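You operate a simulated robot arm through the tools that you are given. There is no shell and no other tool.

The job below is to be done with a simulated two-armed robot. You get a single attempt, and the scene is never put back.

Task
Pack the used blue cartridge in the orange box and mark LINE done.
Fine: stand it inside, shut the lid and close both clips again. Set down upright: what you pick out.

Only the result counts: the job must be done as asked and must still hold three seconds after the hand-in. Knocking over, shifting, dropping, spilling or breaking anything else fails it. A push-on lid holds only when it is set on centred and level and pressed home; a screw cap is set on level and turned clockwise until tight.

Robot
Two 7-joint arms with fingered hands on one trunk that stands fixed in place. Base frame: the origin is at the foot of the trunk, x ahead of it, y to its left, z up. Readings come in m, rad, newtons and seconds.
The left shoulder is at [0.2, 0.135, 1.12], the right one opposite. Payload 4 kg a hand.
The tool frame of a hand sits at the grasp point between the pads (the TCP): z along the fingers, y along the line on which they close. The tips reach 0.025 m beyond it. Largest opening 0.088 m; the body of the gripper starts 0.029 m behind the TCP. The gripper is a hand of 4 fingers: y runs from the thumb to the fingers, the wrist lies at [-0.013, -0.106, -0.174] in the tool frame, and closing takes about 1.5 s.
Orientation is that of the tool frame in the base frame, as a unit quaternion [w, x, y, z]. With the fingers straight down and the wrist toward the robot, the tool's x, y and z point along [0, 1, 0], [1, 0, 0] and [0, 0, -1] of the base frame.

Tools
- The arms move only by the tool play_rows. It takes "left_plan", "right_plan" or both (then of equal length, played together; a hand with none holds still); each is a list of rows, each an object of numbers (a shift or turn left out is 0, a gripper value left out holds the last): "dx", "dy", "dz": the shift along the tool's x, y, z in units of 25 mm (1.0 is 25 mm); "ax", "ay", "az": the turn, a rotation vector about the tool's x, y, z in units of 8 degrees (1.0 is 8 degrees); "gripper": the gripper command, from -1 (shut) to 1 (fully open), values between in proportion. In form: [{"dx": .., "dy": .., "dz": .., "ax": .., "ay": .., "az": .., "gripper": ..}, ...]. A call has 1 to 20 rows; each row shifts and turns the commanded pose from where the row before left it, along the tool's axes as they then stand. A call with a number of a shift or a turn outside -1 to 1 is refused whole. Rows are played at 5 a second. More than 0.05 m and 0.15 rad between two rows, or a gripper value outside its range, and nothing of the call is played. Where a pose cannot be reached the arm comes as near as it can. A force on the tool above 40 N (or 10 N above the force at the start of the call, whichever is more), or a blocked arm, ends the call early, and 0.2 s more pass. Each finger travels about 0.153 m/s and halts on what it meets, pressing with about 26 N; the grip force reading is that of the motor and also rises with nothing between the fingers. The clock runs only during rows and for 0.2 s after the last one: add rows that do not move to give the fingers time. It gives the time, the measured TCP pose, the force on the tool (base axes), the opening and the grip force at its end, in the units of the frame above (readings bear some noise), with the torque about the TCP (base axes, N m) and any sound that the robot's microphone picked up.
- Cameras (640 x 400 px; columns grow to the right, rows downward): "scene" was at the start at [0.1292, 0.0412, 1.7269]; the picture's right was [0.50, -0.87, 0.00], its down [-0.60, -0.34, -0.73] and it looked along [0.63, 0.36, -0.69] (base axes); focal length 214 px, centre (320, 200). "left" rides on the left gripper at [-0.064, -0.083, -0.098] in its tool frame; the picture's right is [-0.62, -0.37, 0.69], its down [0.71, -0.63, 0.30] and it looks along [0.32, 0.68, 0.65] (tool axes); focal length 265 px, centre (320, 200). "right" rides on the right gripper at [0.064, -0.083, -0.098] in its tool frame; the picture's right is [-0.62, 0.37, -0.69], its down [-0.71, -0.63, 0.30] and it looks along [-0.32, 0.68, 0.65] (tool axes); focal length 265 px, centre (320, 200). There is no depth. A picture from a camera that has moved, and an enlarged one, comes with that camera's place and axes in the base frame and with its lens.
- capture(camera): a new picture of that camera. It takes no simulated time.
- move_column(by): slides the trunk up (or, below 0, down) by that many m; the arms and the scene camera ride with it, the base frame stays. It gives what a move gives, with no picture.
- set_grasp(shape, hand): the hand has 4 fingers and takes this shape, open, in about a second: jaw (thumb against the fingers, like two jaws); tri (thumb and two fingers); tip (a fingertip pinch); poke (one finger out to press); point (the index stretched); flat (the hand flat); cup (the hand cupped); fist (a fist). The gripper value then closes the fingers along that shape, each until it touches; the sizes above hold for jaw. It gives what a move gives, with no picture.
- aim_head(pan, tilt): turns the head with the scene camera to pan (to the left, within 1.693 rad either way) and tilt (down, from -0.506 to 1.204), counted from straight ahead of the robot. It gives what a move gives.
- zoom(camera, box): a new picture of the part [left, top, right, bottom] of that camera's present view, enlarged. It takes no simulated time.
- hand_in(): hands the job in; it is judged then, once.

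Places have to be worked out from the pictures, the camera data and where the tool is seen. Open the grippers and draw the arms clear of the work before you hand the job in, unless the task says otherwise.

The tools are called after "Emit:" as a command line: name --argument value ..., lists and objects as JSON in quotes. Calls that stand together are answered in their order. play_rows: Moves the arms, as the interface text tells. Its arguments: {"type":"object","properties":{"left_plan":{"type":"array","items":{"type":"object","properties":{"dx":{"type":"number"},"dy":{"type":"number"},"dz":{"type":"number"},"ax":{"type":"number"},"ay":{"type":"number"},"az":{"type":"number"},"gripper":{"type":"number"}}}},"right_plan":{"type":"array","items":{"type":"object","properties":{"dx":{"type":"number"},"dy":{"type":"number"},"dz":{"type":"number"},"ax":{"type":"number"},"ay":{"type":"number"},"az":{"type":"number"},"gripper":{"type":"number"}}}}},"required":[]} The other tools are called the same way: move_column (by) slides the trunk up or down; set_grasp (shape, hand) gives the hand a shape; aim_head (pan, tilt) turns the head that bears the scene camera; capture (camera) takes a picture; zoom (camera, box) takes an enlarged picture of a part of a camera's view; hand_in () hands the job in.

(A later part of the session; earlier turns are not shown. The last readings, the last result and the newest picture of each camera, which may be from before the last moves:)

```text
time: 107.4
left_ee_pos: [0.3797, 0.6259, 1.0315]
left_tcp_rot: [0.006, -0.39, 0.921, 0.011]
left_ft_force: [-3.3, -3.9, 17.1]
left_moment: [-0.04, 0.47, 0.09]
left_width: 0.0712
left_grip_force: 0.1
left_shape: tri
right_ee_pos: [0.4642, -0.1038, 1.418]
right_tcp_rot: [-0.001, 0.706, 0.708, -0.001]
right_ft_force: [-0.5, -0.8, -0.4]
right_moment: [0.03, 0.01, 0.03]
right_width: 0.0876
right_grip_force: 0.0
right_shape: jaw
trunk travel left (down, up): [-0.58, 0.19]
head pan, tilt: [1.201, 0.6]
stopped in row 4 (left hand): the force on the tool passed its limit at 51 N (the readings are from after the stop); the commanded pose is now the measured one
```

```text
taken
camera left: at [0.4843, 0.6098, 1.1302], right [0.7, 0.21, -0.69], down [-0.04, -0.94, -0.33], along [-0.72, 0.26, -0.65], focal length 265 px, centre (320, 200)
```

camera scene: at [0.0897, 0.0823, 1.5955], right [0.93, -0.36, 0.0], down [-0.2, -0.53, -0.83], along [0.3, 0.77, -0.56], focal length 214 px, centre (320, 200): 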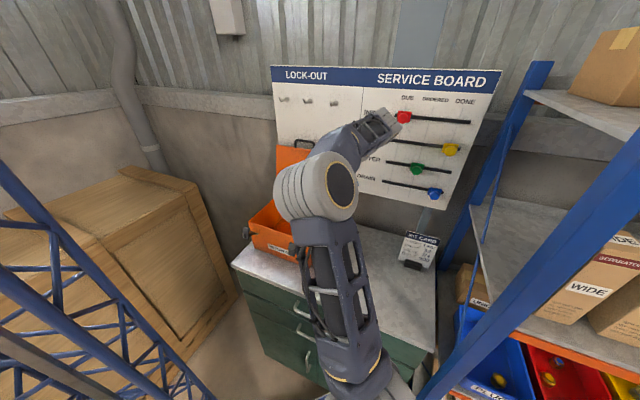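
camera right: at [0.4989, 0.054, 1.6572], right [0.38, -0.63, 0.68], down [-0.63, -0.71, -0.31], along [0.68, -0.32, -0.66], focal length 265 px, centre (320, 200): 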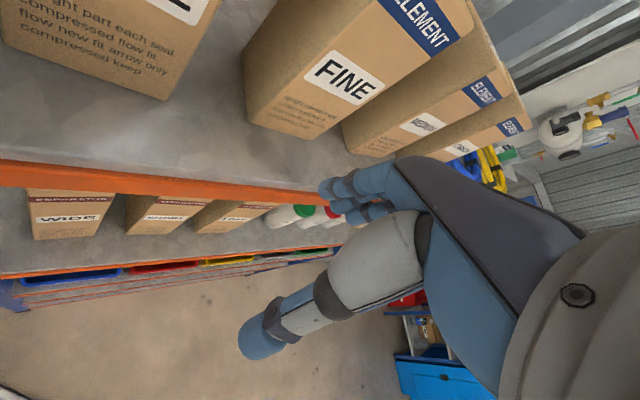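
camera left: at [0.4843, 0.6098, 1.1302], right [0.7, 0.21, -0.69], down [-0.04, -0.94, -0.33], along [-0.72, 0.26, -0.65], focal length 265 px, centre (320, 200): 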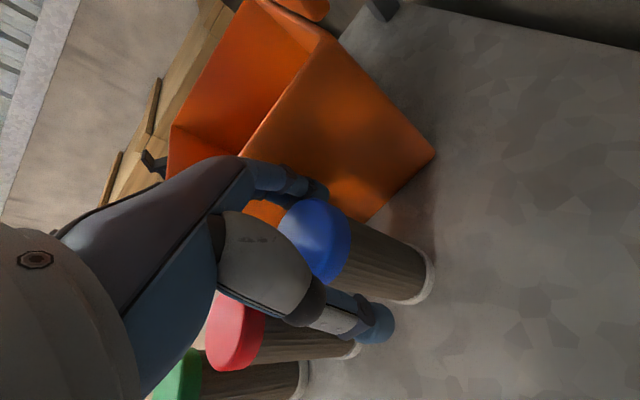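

The curled fingers of the tri shape hit the cap's top (51 N), so this shape can't go deep enough. I back up, switch to the jaw shape and look at the cartridge.

Emit:
play_rows --left_plan '[{"dz": -0.4}, {"dz": -0.8}, {"dz": -0.9}, {"dz": -0.9}, {}]'

Emit:
set_grasp --hand "left" --shape "jaw"

Emit:
capture --camera "left"

Emit:
zoom --camera "scene" --box '[290, 180, 390, 260]'

```text
time: 108.6
left_ee_pos: [0.379, 0.6245, 1.1028]
left_tcp_rot: [0.006, -0.388, 0.922, 0.009]
left_ft_force: [0.2, -0.2, -0.4]
left_moment: [-0.03, 0.0, 0.05]
left_width: 0.0715
left_grip_force: 0.0
left_shape: tri
right_ee_pos: [0.4641, -0.1037, 1.4187]
right_tcp_rot: [0.0, 0.706, 0.708, -0.001]
right_ft_force: [-0.3, 0.0, 0.1]
right_moment: [-0.01, 0.01, 0.01]
right_width: 0.0879
right_grip_force: 0.0
right_shape: jaw
trunk travel left (down, up): [-0.58, 0.19]
head pan, tilt: [1.201, 0.6]
```

```text
time: 109.5
left_ee_pos: [0.3795, 0.6237, 1.1022]
left_tcp_rot: [0.005, -0.388, 0.922, 0.008]
left_ft_force: [-0.1, 0.7, -0.3]
left_moment: [0.0, -0.02, 0.0]
left_width: 0.088
left_grip_force: 0.0
left_shape: jaw
right_ee_pos: [0.4644, -0.1028, 1.4179]
right_tcp_rot: [0.0, 0.707, 0.708, 0.0]
right_ft_force: [-0.2, 0.4, -0.1]
right_moment: [0.0, -0.02, 0.01]
right_width: 0.0877
right_grip_force: 0.0
right_shape: jaw
trunk travel left (down, up): [-0.58, 0.19]
head pan, tilt: [1.201, 0.6]
```

```text
taken
camera left: at [0.484, 0.6092, 1.2012], right [0.7, 0.2, -0.69], down [-0.05, -0.94, -0.32], along [-0.71, 0.26, -0.65], focal length 265 px, centre (320, 200)
```

left: 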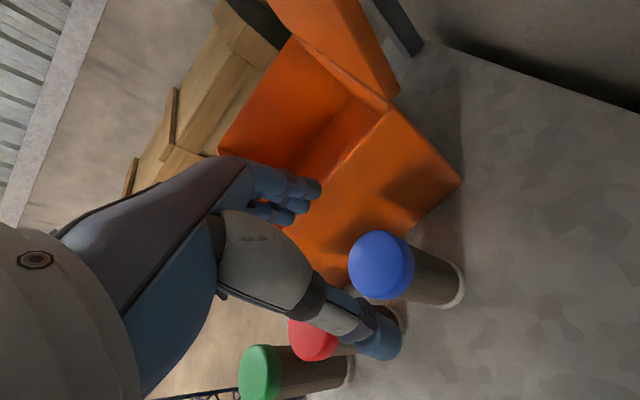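

```text
5.00 times, centred on (340, 220) of scene
camera zoom: at [0.0897, 0.0823, 1.5955], right [0.93, -0.36, 0.0], down [-0.2, -0.53, -0.83], along [0.3, 0.77, -0.56], focal length 1072 px, centre (220, 100)
```

zoom: 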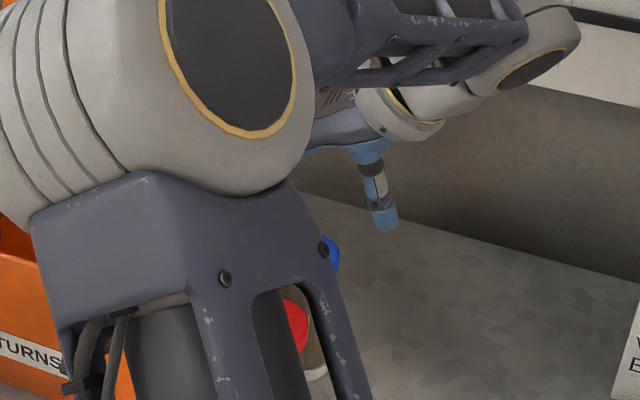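

The blue cartridge is still upright. I zoom on the jaw's fingers to judge how wide they spread.

Emit:
zoom --camera "left" --box '[220, 150, 420, 370]'

```text
1.82 times, centred on (320, 260) of left
camera zoom: at [0.484, 0.6092, 1.2012], right [0.7, 0.2, -0.69], down [-0.05, -0.94, -0.32], along [-0.71, 0.26, -0.65], focal length 483 px, centre (320, 91)
```

zoom: 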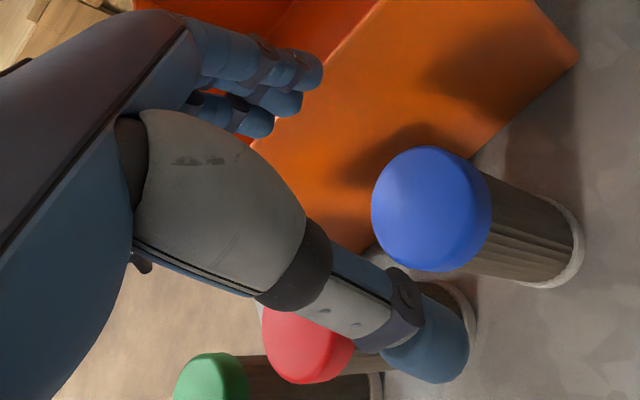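

The jaw's fingers sit at tool x ≈ -0.005…+0.03 with the thumb at 0, and the cap is centred under the TCP. I narrow to ~74 mm, shift 5 mm toward the wall and descend to z≈1.027.

Emit:
play_rows --left_plan '[{"gripper": 0.68, "dx": -0.2}, {"dz": 0.6}, {"dz": 0.7}, {"dz": 0.7}, {"dz": 0.6}, {"dz": 0.4}, {}]'

Emit:
capture --camera "left"

```text
time: 111.1
left_ee_pos: [0.3838, 0.6282, 1.0299]
left_tcp_rot: [0.006, -0.389, 0.921, 0.009]
left_ft_force: [0.3, 0.0, 0.7]
left_moment: [0.03, -0.02, -0.02]
left_width: 0.074
left_grip_force: 0.2
left_shape: jaw
right_ee_pos: [0.4644, -0.1036, 1.4184]
right_tcp_rot: [-0.001, 0.706, 0.708, 0.0]
right_ft_force: [-0.2, -0.6, 0.5]
right_moment: [0.02, 0.0, -0.01]
right_width: 0.0879
right_grip_force: 0.0
right_shape: jaw
trunk travel left (down, up): [-0.58, 0.19]
head pan, tilt: [1.201, 0.6]
```

```text
taken
camera left: at [0.4877, 0.613, 1.128], right [0.7, 0.2, -0.69], down [-0.05, -0.94, -0.32], along [-0.71, 0.26, -0.65], focal length 265 px, centre (320, 200)
```

left: 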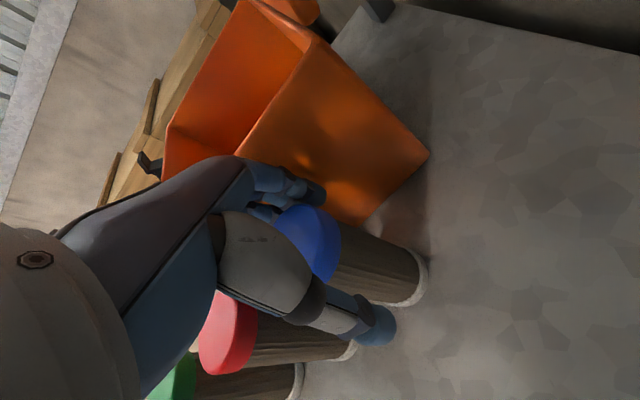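

No contact and the cap is between thumb and fingers. I go 5 mm deeper and close.

Emit:
play_rows --left_plan '[{"dz": 0.2}, {}, {"gripper": -1}, {}, {}, {}, {}, {}, {}, {}]'

Emit:
capture --camera "left"

```text
time: 113.3
left_ee_pos: [0.3832, 0.6283, 1.0256]
left_tcp_rot: [0.006, -0.389, 0.921, 0.009]
left_ft_force: [-0.3, -0.2, -0.9]
left_moment: [0.02, -0.03, -0.01]
left_width: 0.037
left_grip_force: 25.9
left_shape: jaw
right_ee_pos: [0.4645, -0.1034, 1.418]
right_tcp_rot: [-0.001, 0.707, 0.708, -0.001]
right_ft_force: [-0.3, -0.3, 0.3]
right_moment: [0.0, 0.01, 0.01]
right_width: 0.0879
right_grip_force: 0.1
right_shape: jaw
trunk travel left (down, up): [-0.58, 0.19]
head pan, tilt: [1.201, 0.6]
```

```text
taken
camera left: at [0.4882, 0.6128, 1.1236], right [0.7, 0.2, -0.69], down [-0.05, -0.94, -0.32], along [-0.71, 0.26, -0.65], focal length 265 px, centre (320, 200)
```

left: 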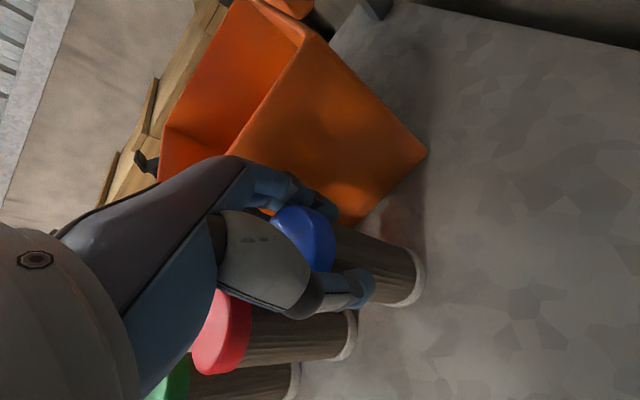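

Gripped at 37 mm with 26 N. I lift 3 cm and check that it comes along upright.

Emit:
play_rows --left_plan '[{"dz": -0.3}, {"dz": -0.4}, {"dz": -0.5}, {}]'

Emit:
capture --camera "left"

```text
time: 114.3
left_ee_pos: [0.384, 0.6284, 1.0535]
left_tcp_rot: [0.006, -0.388, 0.921, 0.009]
left_ft_force: [-0.2, -0.8, -1.8]
left_moment: [-0.02, -0.03, 0.0]
left_width: 0.0371
left_grip_force: 25.5
left_shape: jaw
right_ee_pos: [0.4638, -0.105, 1.418]
right_tcp_rot: [-0.001, 0.706, 0.708, 0.0]
right_ft_force: [0.6, -0.1, 0.5]
right_moment: [0.01, 0.0, 0.01]
right_width: 0.0881
right_grip_force: 0.1
right_shape: jaw
trunk travel left (down, up): [-0.58, 0.19]
head pan, tilt: [1.201, 0.6]
```

```text
taken
camera left: at [0.4882, 0.6142, 1.1513], right [0.7, 0.2, -0.69], down [-0.05, -0.94, -0.32], along [-0.71, 0.26, -0.65], focal length 265 px, centre (320, 200)
```

left: 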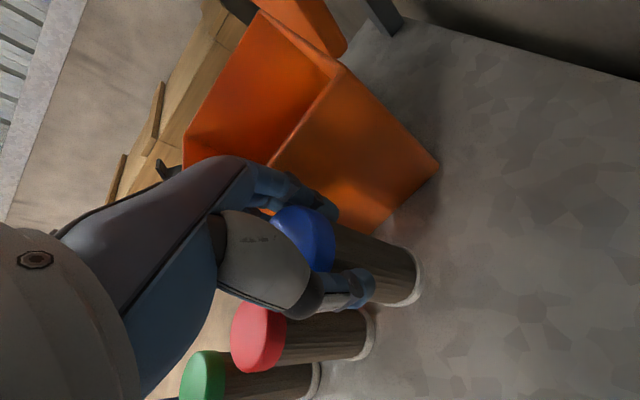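

It comes along, upright. I lift to z≈1.215 so the bottom clears the rim by ~3 cm, then carry it over the middle of the box.

Emit:
play_rows --left_plan '[{"dz": -0.6}, {"dz": -0.9}, {"dz": -0.9}, {"dz": -0.9}, {"dz": -0.9}, {"dz": -0.9}, {"dz": -0.9}, {"dz": -0.5}, {}]'

Emit:
capture --camera "left"

Emit:
capture --camera "scene"

```text
time: 116.3
left_ee_pos: [0.3835, 0.6247, 1.2162]
left_tcp_rot: [0.006, -0.39, 0.921, 0.01]
left_ft_force: [0.3, -0.1, -0.3]
left_moment: [-0.02, -0.02, -0.03]
left_width: 0.037
left_grip_force: 26.1
left_shape: jaw
right_ee_pos: [0.4645, -0.1046, 1.4178]
right_tcp_rot: [0.0, 0.706, 0.708, -0.001]
right_ft_force: [-0.4, 0.6, -0.7]
right_moment: [0.01, 0.01, -0.04]
right_width: 0.0877
right_grip_force: 0.0
right_shape: jaw
trunk travel left (down, up): [-0.58, 0.19]
head pan, tilt: [1.201, 0.6]
```

```text
taken
camera left: at [0.4893, 0.6095, 1.3148], right [0.7, 0.2, -0.69], down [-0.05, -0.94, -0.32], along [-0.71, 0.26, -0.65], focal length 265 px, centre (320, 200)
```

left: 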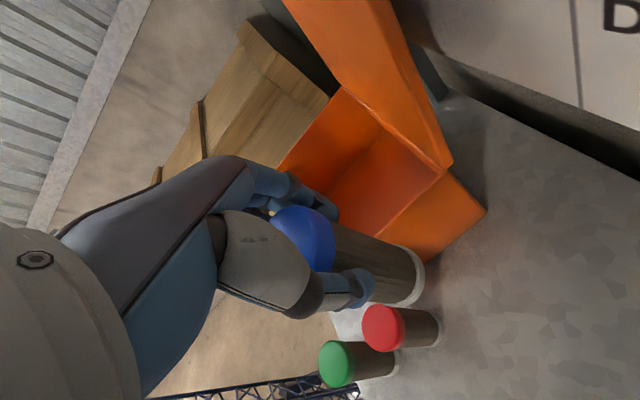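

```text
taken
camera scene: at [0.0898, 0.0824, 1.5955], right [0.93, -0.36, 0.0], down [-0.2, -0.53, -0.83], along [0.3, 0.77, -0.56], focal length 214 px, centre (320, 200)
```

scene: 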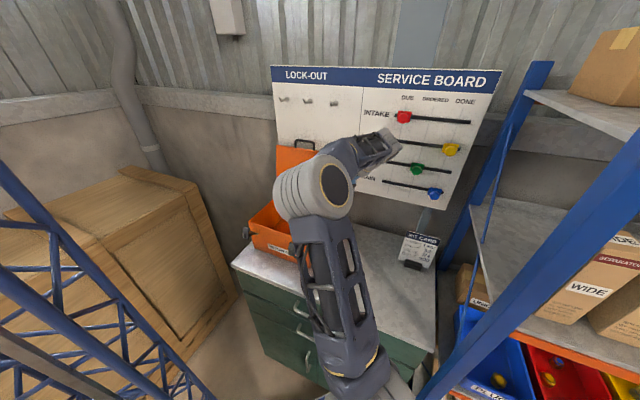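

Now I carry it left over the box and slightly toward me (to e1≈0.665, e2≈-0.365).

Emit:
play_rows --left_plan '[{"dx": 0.3, "dy": 0.6}, {"dx": 0.3, "dy": 0.8}, {"dx": 0.3, "dy": 0.9}, {"dx": 0.3, "dy": 0.9}, {"dx": 0.3, "dy": 0.9}, {"dx": 0.3, "dy": 0.9}, {"dx": 0.2, "dy": 0.9}, {"dy": 0.9}, {"dy": 0.8}, {}]'

Emit:
capture --camera "left"

Emit:
capture --camera "scene"

```text
time: 118.5
left_ee_pos: [0.2128, 0.7216, 1.22]
left_tcp_rot: [0.006, -0.389, 0.921, 0.009]
left_ft_force: [0.5, 0.3, -1.2]
left_moment: [0.02, 0.0, -0.05]
left_width: 0.0372
left_grip_force: 26.2
left_shape: jaw
right_ee_pos: [0.4635, -0.104, 1.4177]
right_tcp_rot: [0.0, 0.706, 0.708, 0.0]
right_ft_force: [0.2, -0.2, 0.2]
right_moment: [0.0, 0.0, 0.03]
right_width: 0.0878
right_grip_force: 0.1
right_shape: jaw
trunk travel left (down, up): [-0.58, 0.19]
head pan, tilt: [1.201, 0.6]
```

```text
taken
camera left: at [0.3159, 0.7077, 1.3184], right [0.7, 0.2, -0.69], down [-0.05, -0.94, -0.32], along [-0.71, 0.26, -0.65], focal length 265 px, centre (320, 200)
```

left: 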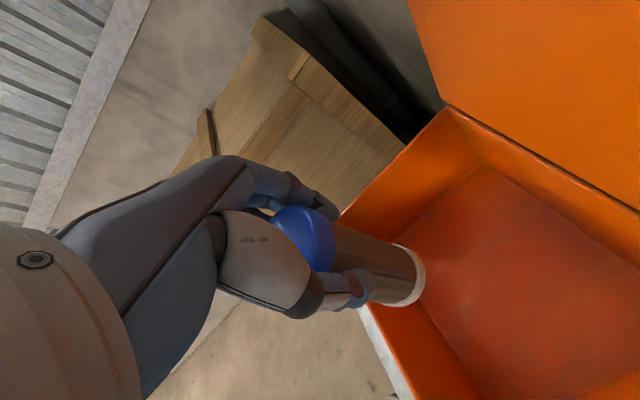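

```text
taken
camera scene: at [0.0898, 0.0824, 1.5955], right [0.93, -0.36, 0.0], down [-0.2, -0.53, -0.83], along [0.3, 0.77, -0.56], focal length 214 px, centre (320, 200)
```

scene: 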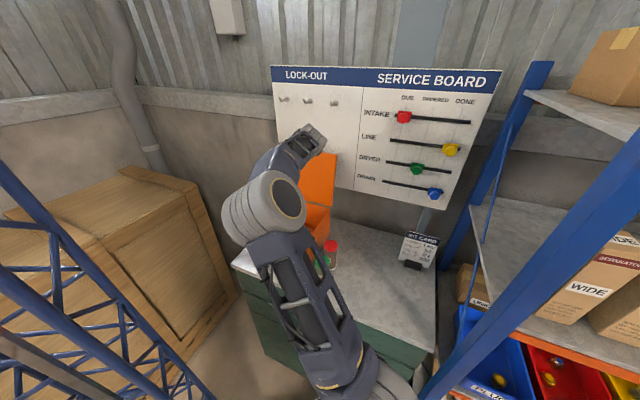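

It hangs over the box interior with clear margins. I lower it into the box, quickly at first, then slowly.

Emit:
play_rows --left_plan '[{"dz": 0.6}, {"dz": 0.8}, {"dz": 0.9}, {"dz": 0.9}, {"dz": 0.9}, {"dz": 0.9}, {"dz": 0.7}, {"dz": 0.5}, {}]'

Emit:
capture --camera "left"

```text
time: 120.5
left_ee_pos: [0.2124, 0.725, 1.0624]
left_tcp_rot: [0.006, -0.39, 0.921, 0.009]
left_ft_force: [0.2, -0.4, -0.6]
left_moment: [0.02, 0.0, 0.01]
left_width: 0.037
left_grip_force: 25.9
left_shape: jaw
right_ee_pos: [0.4647, -0.1048, 1.4179]
right_tcp_rot: [0.0, 0.707, 0.707, 0.0]
right_ft_force: [0.3, -0.2, 0.3]
right_moment: [-0.02, 0.01, -0.01]
right_width: 0.0878
right_grip_force: 0.1
right_shape: jaw
trunk travel left (down, up): [-0.58, 0.19]
head pan, tilt: [1.201, 0.6]
```

```text
taken
camera left: at [0.3172, 0.7099, 1.1612], right [0.7, 0.2, -0.69], down [-0.05, -0.94, -0.32], along [-0.71, 0.26, -0.65], focal length 265 px, centre (320, 200)
```

left: 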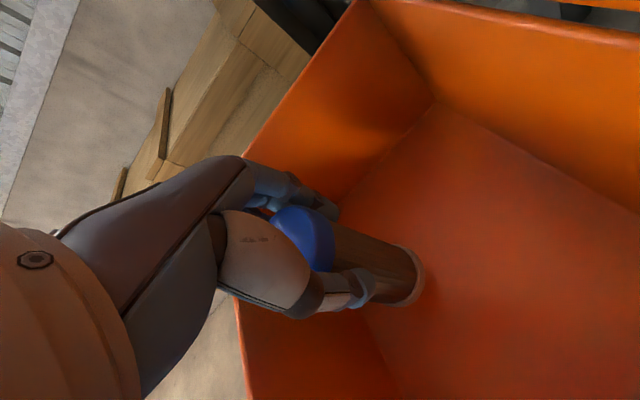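

The cartridge is inside. I continue down slowly toward the floor of the box.

Emit:
play_rows --left_plan '[{"dz": 0.2}, {"dz": 0.2}, {"dz": 0.2}, {"dz": 0.2}, {"dz": 0.12}, {}]'

Emit:
play_rows --left_plan '[{"dz": 0.1}, {"dz": 0.1}, {}]'

```text
time: 121.9
left_ee_pos: [0.2132, 0.7263, 1.0414]
left_tcp_rot: [0.005, -0.389, 0.921, 0.009]
left_ft_force: [0.1, -0.1, -1.0]
left_moment: [0.01, -0.01, -0.03]
left_width: 0.0369
left_grip_force: 26.6
left_shape: jaw
right_ee_pos: [0.4635, -0.1039, 1.4173]
right_tcp_rot: [-0.001, 0.706, 0.708, -0.001]
right_ft_force: [1.0, 0.0, 0.2]
right_moment: [-0.02, 0.02, -0.04]
right_width: 0.0876
right_grip_force: 0.0
right_shape: jaw
trunk travel left (down, up): [-0.58, 0.19]
head pan, tilt: [1.201, 0.6]
```

```text
time: 122.7
left_ee_pos: [0.2122, 0.7261, 1.0348]
left_tcp_rot: [0.006, -0.388, 0.921, 0.009]
left_ft_force: [0.2, -0.6, -1.9]
left_moment: [0.01, -0.01, 0.0]
left_width: 0.0365
left_grip_force: 25.4
left_shape: jaw
right_ee_pos: [0.4638, -0.1028, 1.4174]
right_tcp_rot: [-0.001, 0.707, 0.707, -0.001]
right_ft_force: [0.3, 0.2, 0.3]
right_moment: [0.0, 0.01, -0.01]
right_width: 0.0878
right_grip_force: 0.0
right_shape: jaw
trunk travel left (down, up): [-0.58, 0.19]
head pan, tilt: [1.201, 0.6]
```

No contact yet at z 1.035; I keep going in 2 mm steps.

Emit:
play_rows --left_plan '[{"dz": 0.08}, {"dz": 0.08}, {}]'

Emit:
play_rows --left_plan '[{"dz": 0.08}, {"dz": 0.06}, {}]'

Emit:
capture --camera "left"

```text
time: 123.5
left_ee_pos: [0.2133, 0.7263, 1.0332]
left_tcp_rot: [0.005, -0.389, 0.921, 0.01]
left_ft_force: [-0.3, 1.4, 6.1]
left_moment: [-0.04, -0.01, 0.0]
left_width: 0.0366
left_grip_force: 25.7
left_shape: jaw
right_ee_pos: [0.464, -0.1037, 1.4179]
right_tcp_rot: [-0.001, 0.706, 0.708, -0.001]
right_ft_force: [0.4, -0.3, 0.3]
right_moment: [-0.02, -0.02, -0.02]
right_width: 0.0876
right_grip_force: 0.0
right_shape: jaw
trunk travel left (down, up): [-0.58, 0.19]
head pan, tilt: [1.201, 0.6]
```

```text
time: 124.3
left_ee_pos: [0.2124, 0.727, 1.0308]
left_tcp_rot: [0.007, -0.388, 0.921, 0.011]
left_ft_force: [-0.3, 2.0, 22.9]
left_moment: [0.03, 0.1, 0.0]
left_width: 0.0376
left_grip_force: 25.8
left_shape: jaw
right_ee_pos: [0.4646, -0.1043, 1.4188]
right_tcp_rot: [0.0, 0.707, 0.707, 0.001]
right_ft_force: [-0.4, -0.6, 0.2]
right_moment: [-0.05, 0.0, 0.03]
right_width: 0.0875
right_grip_force: 0.1
right_shape: jaw
trunk travel left (down, up): [-0.58, 0.19]
head pan, tilt: [1.201, 0.6]
```

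```text
taken
camera left: at [0.3173, 0.7107, 1.1289], right [0.7, 0.2, -0.69], down [-0.05, -0.94, -0.33], along [-0.71, 0.26, -0.65], focal length 265 px, centre (320, 200)
```

left: 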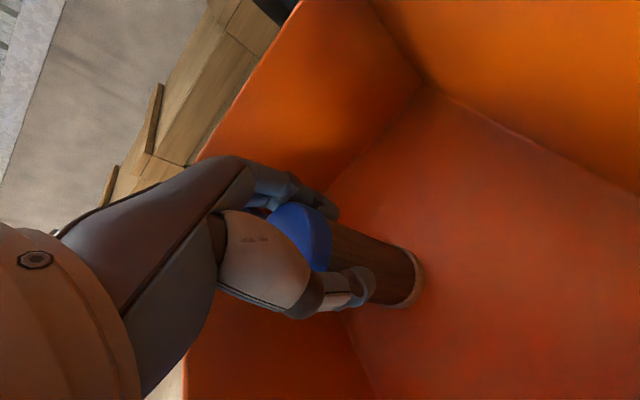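

The floor is reached (23 N). I ease 2 mm up, open the hand and wait.

Emit:
play_rows --left_plan '[{"dz": -0.08}, {}, {"gripper": -0.3}, {"gripper": 0.3}, {"gripper": 1}, {}, {}, {}, {}]'

Emit:
capture --camera "left"

```text
time: 126.3
left_ee_pos: [0.213, 0.7261, 1.0308]
left_tcp_rot: [0.006, -0.389, 0.921, 0.009]
left_ft_force: [1.0, 1.3, 1.1]
left_moment: [0.01, 0.02, -0.01]
left_width: 0.0876
left_grip_force: 0.1
left_shape: jaw
right_ee_pos: [0.4644, -0.1034, 1.4184]
right_tcp_rot: [0.0, 0.706, 0.708, -0.001]
right_ft_force: [0.2, 0.2, 0.0]
right_moment: [0.01, -0.04, -0.01]
right_width: 0.0877
right_grip_force: 0.0
right_shape: jaw
trunk travel left (down, up): [-0.58, 0.19]
head pan, tilt: [1.201, 0.6]
```

```text
taken
camera left: at [0.317, 0.7113, 1.1288], right [0.7, 0.2, -0.69], down [-0.05, -0.94, -0.32], along [-0.71, 0.26, -0.65], focal length 265 px, centre (320, 200)
```

left: 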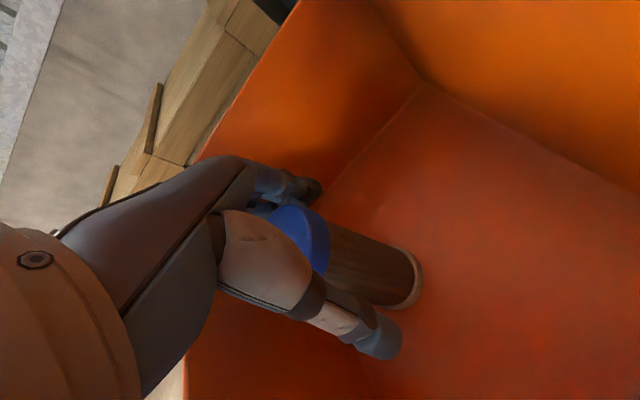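

The hand is open and the cartridge stands free. I raise the hand straight up, slowly at first, and check.

Emit:
play_rows --left_plan '[{"dz": -0.2}, {"dz": -0.4}, {"dz": -0.6}, {"dz": -0.9}, {"dz": -0.9}, {"dz": -0.9}, {"dz": -0.9}, {"dz": -0.9}, {}]'

Emit:
capture --camera "left"

Emit:
capture --camera "scene"

```text
time: 128.3
left_ee_pos: [0.2106, 0.7202, 1.1737]
left_tcp_rot: [0.006, -0.389, 0.921, 0.009]
left_ft_force: [0.6, -0.5, -0.3]
left_moment: [-0.01, 0.01, 0.0]
left_width: 0.0878
left_grip_force: 0.1
left_shape: jaw
right_ee_pos: [0.4642, -0.1043, 1.4174]
right_tcp_rot: [0.0, 0.707, 0.707, -0.002]
right_ft_force: [0.1, 0.0, -0.1]
right_moment: [-0.01, -0.05, 0.02]
right_width: 0.0879
right_grip_force: 0.1
right_shape: jaw
trunk travel left (down, up): [-0.58, 0.19]
head pan, tilt: [1.201, 0.6]
```

```text
taken
camera left: at [0.3156, 0.7049, 1.2719], right [0.7, 0.2, -0.69], down [-0.05, -0.94, -0.32], along [-0.71, 0.26, -0.65], focal length 265 px, centre (320, 200)
```

left: 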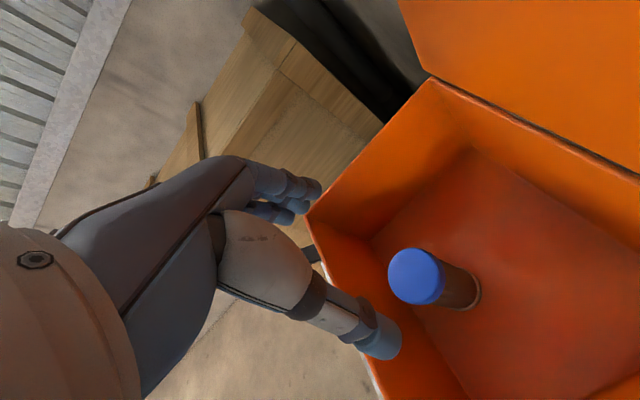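

```text
taken
camera scene: at [0.0897, 0.0824, 1.5955], right [0.93, -0.36, 0.0], down [-0.2, -0.53, -0.83], along [0.3, 0.77, -0.56], focal length 214 px, centre (320, 200)
```

scene: 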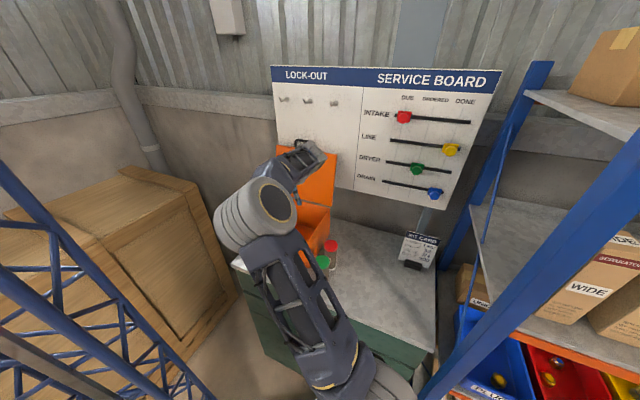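

The cartridge stands upright in the box. Now the lid: I zoom on it to measure how far it leans back and what room there is behind its handle.

Emit:
zoom --camera "scene" --box '[250, 125, 360, 225]'

Emit:
zoom --camera "left" --box '[380, 0, 640, 200]'

```text
4.00 times, centred on (305, 175) of scene
camera zoom: at [0.0897, 0.0824, 1.5955], right [0.93, -0.36, 0.0], down [-0.2, -0.53, -0.83], along [0.3, 0.77, -0.56], focal length 858 px, centre (380, 300)
```

zoom: 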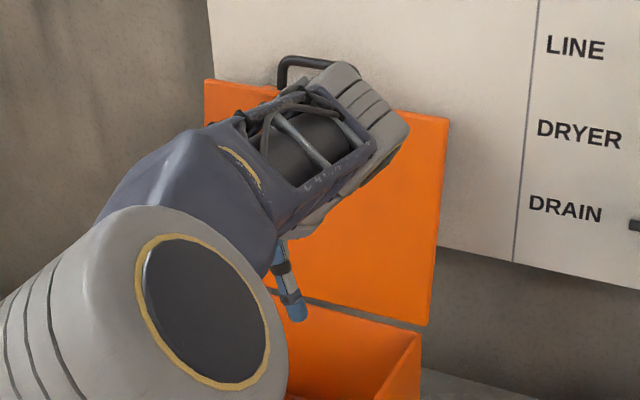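

```text
2.00 times, centred on (510, 100) of left
camera zoom: at [0.3156, 0.7049, 1.2719], right [0.7, 0.2, -0.69], down [-0.05, -0.94, -0.32], along [-0.71, 0.26, -0.65], focal length 531 px, centre (-60, 400)
```

zoom: 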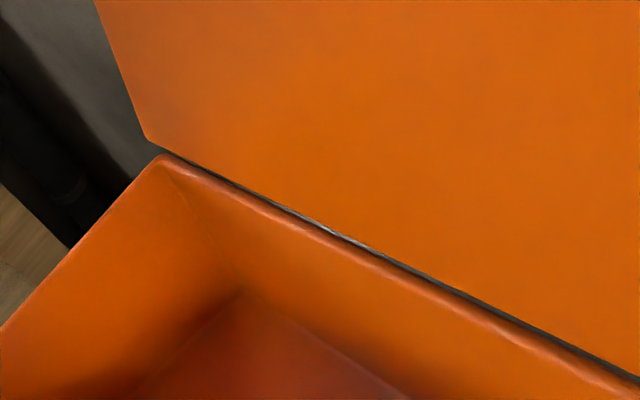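

The lid leans back only ~7° past vertical, with ~25 mm between its handle bar and the board. To close it under control I'll cage the bar between index (behind/above) and thumb (front/below). I back off, turn the hand so it closes in the vertical plane, with the tip shape.

Emit:
play_rows --left_plan '[{"dz": -0.8, "dx": 0.5}, {"dz": -0.8, "dx": 0.8}, {"dz": -0.8, "dx": 0.9}, {"dz": -0.6, "dx": 0.9}, {}]'

Emit:
set_grasp --hand "left" --shape "tip"

Emit:
play_rows --left_plan '[{"az": 1}, {"az": 1}, {"az": 1}, {"az": 1}, {"az": 1}, {"az": 1}, {}]'

Emit:
capture --camera "scene"

Emit:
capture --camera "left"

```text
time: 129.5
left_ee_pos: [0.1564, 0.6654, 1.2462]
left_tcp_rot: [0.006, -0.389, 0.921, 0.008]
left_ft_force: [-0.4, 0.1, 0.6]
left_moment: [0.02, -0.01, 0.0]
left_width: 0.0878
left_grip_force: 0.1
left_shape: jaw
right_ee_pos: [0.4645, -0.1035, 1.4194]
right_tcp_rot: [-0.001, 0.706, 0.708, 0.0]
right_ft_force: [0.1, -0.1, -0.4]
right_moment: [0.0, 0.01, 0.04]
right_width: 0.0878
right_grip_force: 0.1
right_shape: jaw
trunk travel left (down, up): [-0.58, 0.19]
head pan, tilt: [1.201, 0.6]
```

```text
time: 130.4
left_ee_pos: [0.1568, 0.6654, 1.2446]
left_tcp_rot: [0.005, -0.389, 0.921, 0.009]
left_ft_force: [-0.3, -0.1, 0.7]
left_moment: [0.0, -0.02, -0.03]
left_width: 0.0879
left_grip_force: 0.0
left_shape: tip
right_ee_pos: [0.4636, -0.1036, 1.4178]
right_tcp_rot: [-0.001, 0.706, 0.708, -0.001]
right_ft_force: [-0.2, 0.4, 0.1]
right_moment: [0.0, 0.0, -0.02]
right_width: 0.0879
right_grip_force: 0.1
right_shape: jaw
trunk travel left (down, up): [-0.58, 0.19]
head pan, tilt: [1.201, 0.6]
```

```text
time: 132.0
left_ee_pos: [0.1578, 0.6651, 1.2458]
left_tcp_rot: [0.001, 0.02, 1.0, 0.011]
left_ft_force: [0.5, -0.5, -0.4]
left_moment: [0.0, 0.01, 0.02]
left_width: 0.0879
left_grip_force: 0.0
left_shape: tip
right_ee_pos: [0.4648, -0.1049, 1.4177]
right_tcp_rot: [-0.001, 0.707, 0.708, 0.0]
right_ft_force: [0.5, 0.1, -0.8]
right_moment: [0.04, 0.0, 0.02]
right_width: 0.0876
right_grip_force: 0.1
right_shape: jaw
trunk travel left (down, up): [-0.58, 0.19]
head pan, tilt: [1.201, 0.6]
```

```text
taken
camera scene: at [0.0898, 0.0823, 1.5955], right [0.93, -0.36, 0.0], down [-0.2, -0.53, -0.83], along [0.3, 0.77, -0.56], focal length 214 px, centre (320, 200)
```

scene: 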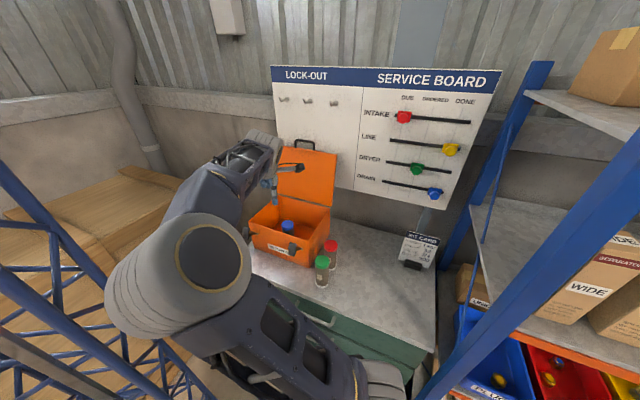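

```text
taken
camera left: at [0.2187, 0.5761, 1.3425], right [0.61, -0.38, -0.7], down [-0.74, -0.59, -0.32], along [-0.29, 0.71, -0.64], focal length 265 px, centre (320, 200)
```

left: 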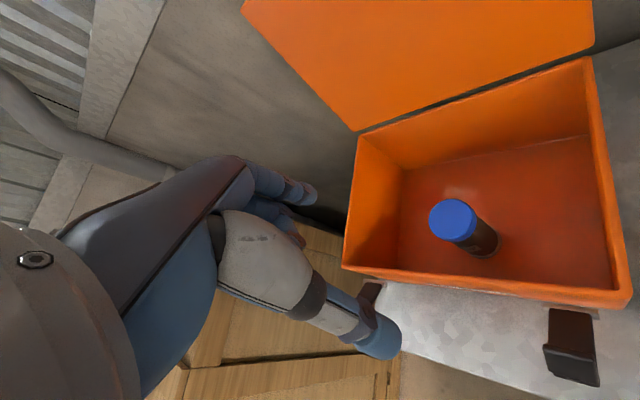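

The yaw turn goes well and the scene view shows lid and cartridge clearly. I complete the remaining yaw and watch the elbow and trunk reading.

Emit:
play_rows --left_plan '[{"az": 1}, {"az": 1}, {"az": 1}, {"az": 1}, {"az": 1}, {"az": 0.3}, {}]'

Emit:
capture --camera "scene"

```text
time: 133.3
left_ee_pos: [0.1869, 0.6523, 1.2887]
left_tcp_rot: [-0.082, 0.368, 0.926, 0.02]
left_ft_force: [0.3, -0.4, -0.4]
left_moment: [-0.01, -0.01, -0.03]
left_width: 0.0878
left_grip_force: 0.1
left_shape: tip
right_ee_pos: [0.4717, -0.1068, 1.4118]
right_tcp_rot: [-0.004, 0.706, 0.708, -0.002]
right_ft_force: [1.1, 0.2, 0.6]
right_moment: [-0.03, 0.02, -0.01]
right_width: 0.0877
right_grip_force: 0.1
right_shape: jaw
trunk travel left (down, up): [-0.58, 0.19]
head pan, tilt: [1.201, 0.6]
stopped in row 6 (left hand): the arm was blocked; the commanded pose is now the measured one
```

```text
taken
camera scene: at [0.0984, 0.0789, 1.5921], right [0.93, -0.36, -0.01], down [-0.21, -0.52, -0.83], along [0.29, 0.77, -0.56], focal length 214 px, centre (320, 200)
```

scene: 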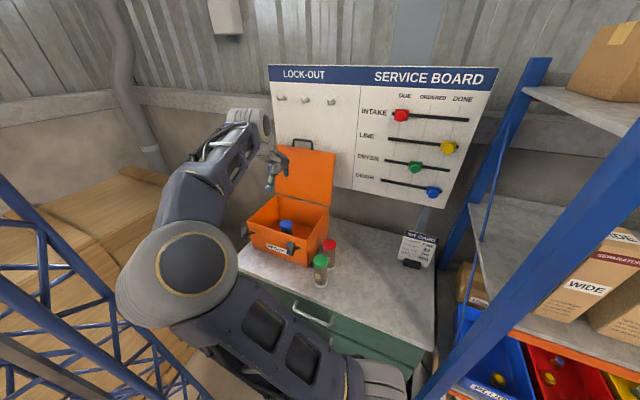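

Turning fully that way drives the elbow into the mast again, so I undo it and go back to the right-elbow posture (closing line along the wall). I'll instead hook the index over the handle bar from above.

Emit:
play_rows --left_plan '[{"az": -1}, {"az": -1}, {"az": -1}, {"az": -1}, {"az": -1}, {"az": -1}, {"az": -1}, {"az": -1}, {"az": -1}, {"az": -1}, {"az": -1}, {}]'

Emit:
set_grasp --hand "left" --shape "point"

Emit:
capture --camera "scene"

Emit:
capture --camera "left"

```text
time: 135.9
left_ee_pos: [0.1747, 0.6561, 1.2859]
left_tcp_rot: [-0.038, -0.382, 0.921, 0.064]
left_ft_force: [-0.6, 0.1, 0.4]
left_moment: [0.01, 0.0, -0.04]
left_width: 0.0879
left_grip_force: 0.0
left_shape: tip
right_ee_pos: [0.4643, -0.1036, 1.4185]
right_tcp_rot: [0.0, 0.706, 0.708, -0.001]
right_ft_force: [0.6, 0.1, -0.4]
right_moment: [0.02, 0.01, 0.02]
right_width: 0.0877
right_grip_force: 0.0
right_shape: jaw
trunk travel left (down, up): [-0.58, 0.19]
head pan, tilt: [1.201, 0.6]
```

```text
time: 136.8
left_ee_pos: [0.1756, 0.6572, 1.2861]
left_tcp_rot: [-0.039, -0.381, 0.922, 0.063]
left_ft_force: [0.6, 0.3, -0.3]
left_moment: [0.03, 0.03, 0.0]
left_width: 0.0805
left_grip_force: 0.1
left_shape: point
right_ee_pos: [0.4638, -0.1028, 1.4189]
right_tcp_rot: [0.0, 0.707, 0.708, 0.0]
right_ft_force: [0.9, 0.0, -0.3]
right_moment: [0.02, 0.0, 0.01]
right_width: 0.0878
right_grip_force: 0.1
right_shape: jaw
trunk travel left (down, up): [-0.58, 0.19]
head pan, tilt: [1.201, 0.6]
```

```text
taken
camera scene: at [0.0897, 0.0823, 1.5955], right [0.93, -0.36, 0.0], down [-0.2, -0.53, -0.83], along [0.3, 0.77, -0.56], focal length 214 px, centre (320, 200)
```

scene: 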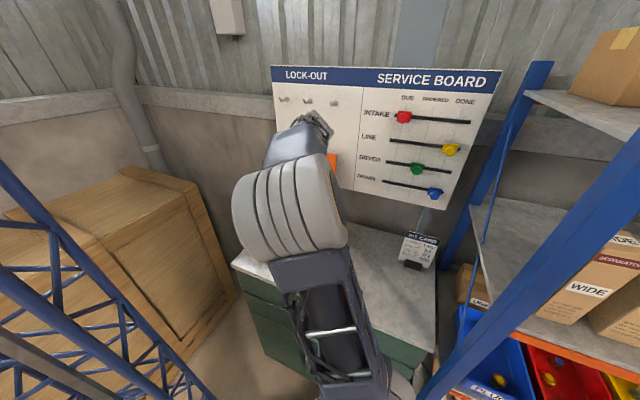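

```text
taken
camera left: at [0.2911, 0.6342, 1.3697], right [0.61, 0.24, -0.75], down [-0.1, -0.92, -0.38], along [-0.78, 0.31, -0.54], focal length 265 px, centre (320, 200)
```

left: 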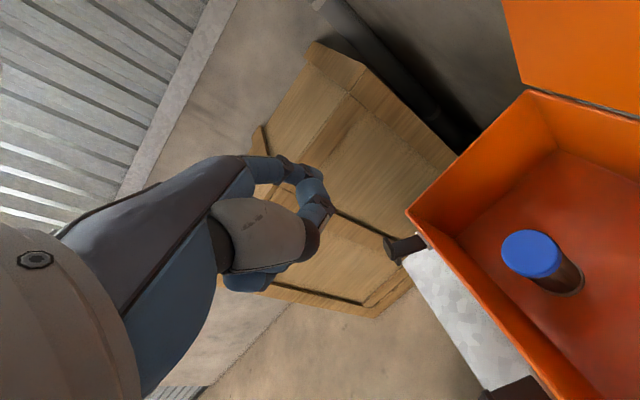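

The point shape is not straight, so I return to poke and tilt the hand to point toward the wall and ~35° down, as when lifting the lid.

Emit:
set_grasp --hand "left" --shape "poke"

Emit:
play_rows --left_plan '[{"ax": 0.1205, "ay": -0.878, "az": -0.0643}, {"ax": 0.1205, "ay": -0.878, "az": -0.0643}, {"ax": 0.1205, "ay": -0.878, "az": -0.0643}, {"ax": 0.1205, "ay": -0.878, "az": -0.0643}, {"ax": 0.1205, "ay": -0.878, "az": -0.0643}, {"ax": 0.1205, "ay": -0.878, "az": -0.0643}, {"ax": 0.1205, "ay": -0.878, "az": -0.0643}, {"ax": 0.1205, "ay": -0.878, "az": -0.0643}, {}]'

Emit:
capture --camera "scene"

Emit:
capture --camera "left"

```text
time: 137.7
left_ee_pos: [0.1743, 0.6568, 1.2866]
left_tcp_rot: [-0.039, -0.381, 0.922, 0.063]
left_ft_force: [0.7, 0.8, 0.0]
left_moment: [0.01, -0.02, -0.02]
left_width: 0.0001
left_grip_force: 0.1
left_shape: poke
right_ee_pos: [0.4637, -0.104, 1.4182]
right_tcp_rot: [0.0, 0.707, 0.707, 0.001]
right_ft_force: [0.4, -0.1, -0.2]
right_moment: [-0.06, 0.0, 0.01]
right_width: 0.0876
right_grip_force: 0.0
right_shape: jaw
trunk travel left (down, up): [-0.58, 0.19]
head pan, tilt: [1.201, 0.6]
```

```text
time: 139.7
left_ee_pos: [0.1751, 0.6571, 1.2854]
left_tcp_rot: [0.426, -0.338, 0.82, 0.177]
left_ft_force: [-0.7, -0.1, -0.5]
left_moment: [0.02, -0.02, 0.0]
left_width: 0.0
left_grip_force: 0.1
left_shape: poke
right_ee_pos: [0.4643, -0.1038, 1.4171]
right_tcp_rot: [-0.001, 0.707, 0.708, -0.001]
right_ft_force: [0.8, -0.8, -0.2]
right_moment: [0.01, 0.02, -0.05]
right_width: 0.0877
right_grip_force: 0.1
right_shape: jaw
trunk travel left (down, up): [-0.58, 0.19]
head pan, tilt: [1.201, 0.6]
```

```text
taken
camera scene: at [0.0898, 0.0823, 1.5955], right [0.93, -0.36, 0.0], down [-0.2, -0.53, -0.83], along [0.3, 0.77, -0.56], focal length 214 px, centre (320, 200)
```

scene: 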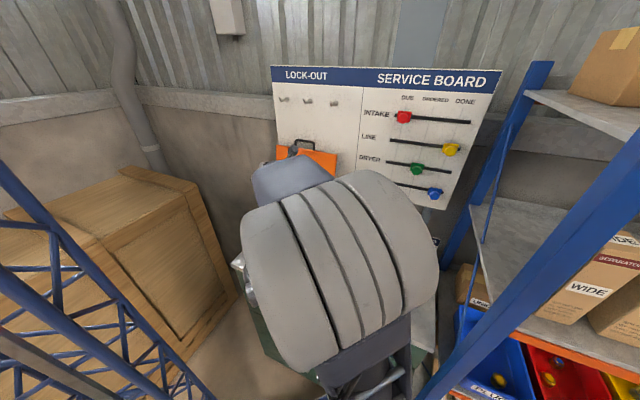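

```text
taken
camera left: at [0.2038, 0.5658, 1.3941], right [0.91, 0.39, 0.11], down [0.33, -0.56, -0.76], along [-0.24, 0.73, -0.64], focal length 265 px, centre (320, 200)
```

left: 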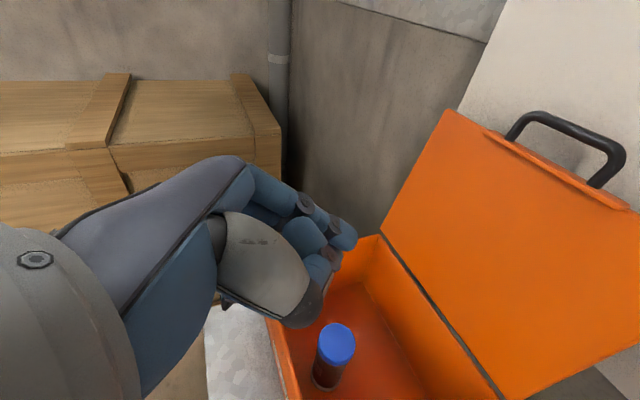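

I have a clear view: the bar is near e1 0.82, e2 -0.367, z 1.32, with the board's hooks above at z≈1.45. I rise to z≈1.39 and advance toward the bar, stopping short for a look.

Emit:
play_rows --left_plan '[{"dx": -0.86, "dz": -0.6, "dy": 0.26}, {"dx": -0.86, "dz": -0.6, "dy": 0.26}, {"dx": -0.86, "dz": -0.6, "dy": 0.26}, {"dx": -0.86, "dz": -0.6, "dy": 0.26}, {"dx": -0.57, "dz": 0.82}, {"dx": -0.57, "dz": 0.82}, {"dx": -0.57, "dz": 0.82}, {"dx": -0.57, "dz": 0.82}, {"dx": -0.57, "dz": 0.82}, {"dx": -0.57, "dz": 0.82}, {}]'

Emit:
capture --camera "left"

Emit:
capture --camera "scene"

```text
time: 142.1
left_ee_pos: [0.2633, 0.7807, 1.3897]
left_tcp_rot: [0.425, -0.34, 0.82, 0.177]
left_ft_force: [0.1, -0.2, -0.1]
left_moment: [-0.02, -0.02, 0.0]
left_width: 0.0
left_grip_force: 0.1
left_shape: poke
right_ee_pos: [0.4646, -0.1034, 1.4183]
right_tcp_rot: [0.0, 0.706, 0.708, 0.0]
right_ft_force: [0.0, 0.0, -0.3]
right_moment: [-0.02, -0.03, 0.03]
right_width: 0.0876
right_grip_force: 0.0
right_shape: jaw
trunk travel left (down, up): [-0.58, 0.19]
head pan, tilt: [1.201, 0.6]
```

```text
taken
camera left: at [0.2922, 0.6904, 1.499], right [0.91, 0.39, 0.11], down [0.33, -0.56, -0.76], along [-0.24, 0.73, -0.64], focal length 265 px, centre (320, 200)
```

left: 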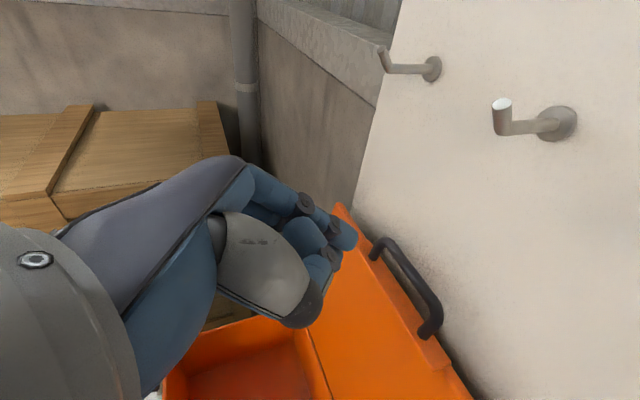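

```text
taken
camera scene: at [0.0897, 0.0823, 1.5955], right [0.93, -0.36, 0.0], down [-0.2, -0.53, -0.83], along [0.3, 0.77, -0.56], focal length 214 px, centre (320, 200)
```

scene: 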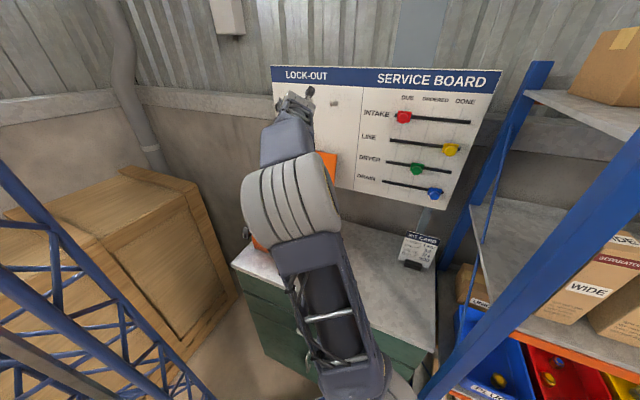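

The finger is just above and in front of the bar, and the hooks are well above. I advance 7 cm so the finger reaches over the bar, still ~15 mm above it.

Emit:
play_rows --left_plan '[{"dx": -0.36, "dz": 0.86}, {"dx": -0.36, "dz": 0.86}, {"dx": -0.36, "dz": 0.86}, {}]'

Emit:
capture --camera "left"

Emit:
zoom --camera "left" --box '[280, 150, 480, 350]'

```text
time: 143.1
left_ee_pos: [0.3104, 0.8267, 1.3763]
left_tcp_rot: [0.426, -0.339, 0.82, 0.177]
left_ft_force: [0.1, 0.1, -0.4]
left_moment: [0.02, 0.02, 0.03]
left_width: 0.0
left_grip_force: 0.1
left_shape: poke
right_ee_pos: [0.4632, -0.1042, 1.4176]
right_tcp_rot: [0.0, 0.706, 0.708, 0.0]
right_ft_force: [-0.6, 0.1, 0.3]
right_moment: [0.02, 0.02, 0.01]
right_width: 0.0873
right_grip_force: 0.0
right_shape: jaw
trunk travel left (down, up): [-0.58, 0.19]
head pan, tilt: [1.201, 0.6]
```

```text
taken
camera left: at [0.339, 0.7374, 1.4849], right [0.91, 0.39, 0.11], down [0.33, -0.56, -0.76], along [-0.24, 0.73, -0.64], focal length 265 px, centre (320, 200)
```

left: 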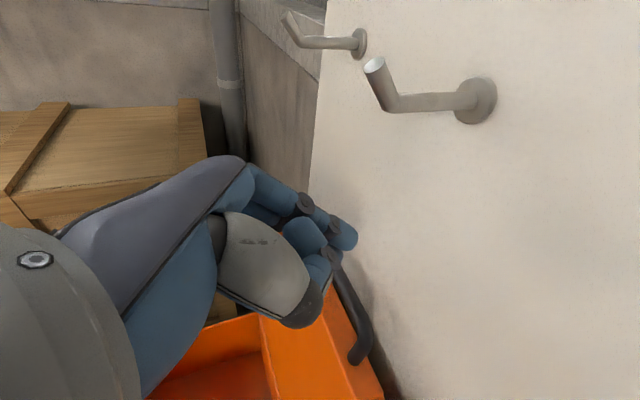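

```text
2.00 times, centred on (380, 250) of left
camera zoom: at [0.339, 0.7374, 1.4849], right [0.91, 0.39, 0.11], down [0.33, -0.56, -0.76], along [-0.24, 0.73, -0.64], focal length 531 px, centre (200, 100)
```

zoom: 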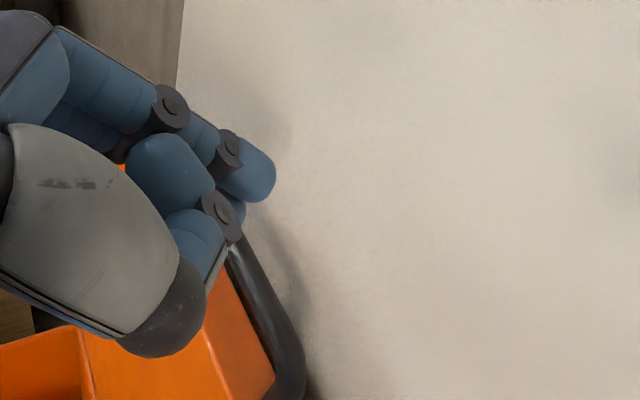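

The fingers reach over the bar. I lower 2 cm onto it and then pull back toward me 5 cm.

Emit:
play_rows --left_plan '[{"dx": 0.33, "dz": 0.23}, {"dx": 0.33, "dz": 0.23}, {}]'

Emit:
capture --camera "left"

```text
time: 143.9
left_ee_pos: [0.3116, 0.8281, 1.3546]
left_tcp_rot: [0.426, -0.338, 0.82, 0.178]
left_ft_force: [0.6, -0.2, 0.2]
left_moment: [-0.01, 0.0, -0.02]
left_width: 0.0
left_grip_force: 0.0
left_shape: poke
right_ee_pos: [0.464, -0.1045, 1.417]
right_tcp_rot: [0.0, 0.707, 0.707, 0.0]
right_ft_force: [0.8, 0.0, -0.5]
right_moment: [-0.01, 0.0, 0.01]
right_width: 0.0874
right_grip_force: 0.1
right_shape: jaw
trunk travel left (down, up): [-0.58, 0.19]
head pan, tilt: [1.201, 0.6]
```

```text
taken
camera left: at [0.3399, 0.7379, 1.4632], right [0.91, 0.39, 0.11], down [0.33, -0.56, -0.76], along [-0.24, 0.73, -0.64], focal length 265 px, centre (320, 200)
```

left: 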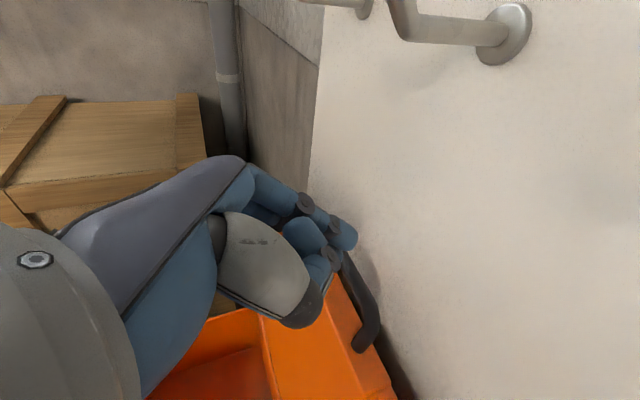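

No contact yet; 8 mm lower.

Emit:
play_rows --left_plan '[{"dx": 0.13, "dz": 0.09}, {"dx": 0.13, "dz": 0.09}, {}]'

Emit:
zoom --camera "left" --box '[280, 180, 440, 380]'

```text
time: 144.7
left_ee_pos: [0.3129, 0.8298, 1.3464]
left_tcp_rot: [0.426, -0.338, 0.82, 0.176]
left_ft_force: [0.0, -1.1, 0.1]
left_moment: [-0.02, 0.0, 0.04]
left_width: 0.0002
left_grip_force: 0.2
left_shape: poke
right_ee_pos: [0.4646, -0.1038, 1.4181]
right_tcp_rot: [-0.001, 0.706, 0.708, 0.0]
right_ft_force: [0.0, 0.3, 0.2]
right_moment: [-0.02, -0.01, 0.0]
right_width: 0.0877
right_grip_force: 0.1
right_shape: jaw
trunk travel left (down, up): [-0.58, 0.19]
head pan, tilt: [1.201, 0.6]
```

```text
2.00 times, centred on (360, 280) of left
camera zoom: at [0.34, 0.7389, 1.4554], right [0.91, 0.39, 0.11], down [0.33, -0.56, -0.76], along [-0.24, 0.73, -0.64], focal length 531 px, centre (240, 40)
```

zoom: 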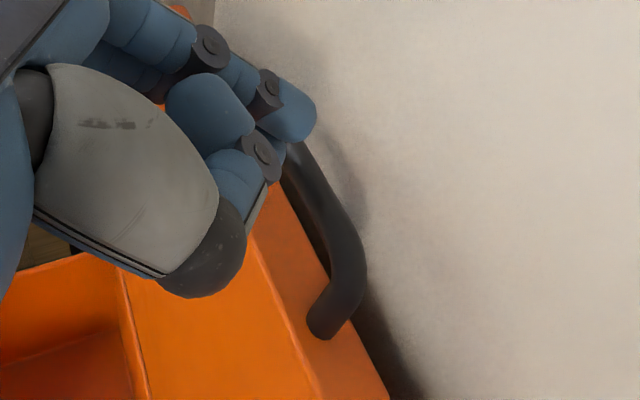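

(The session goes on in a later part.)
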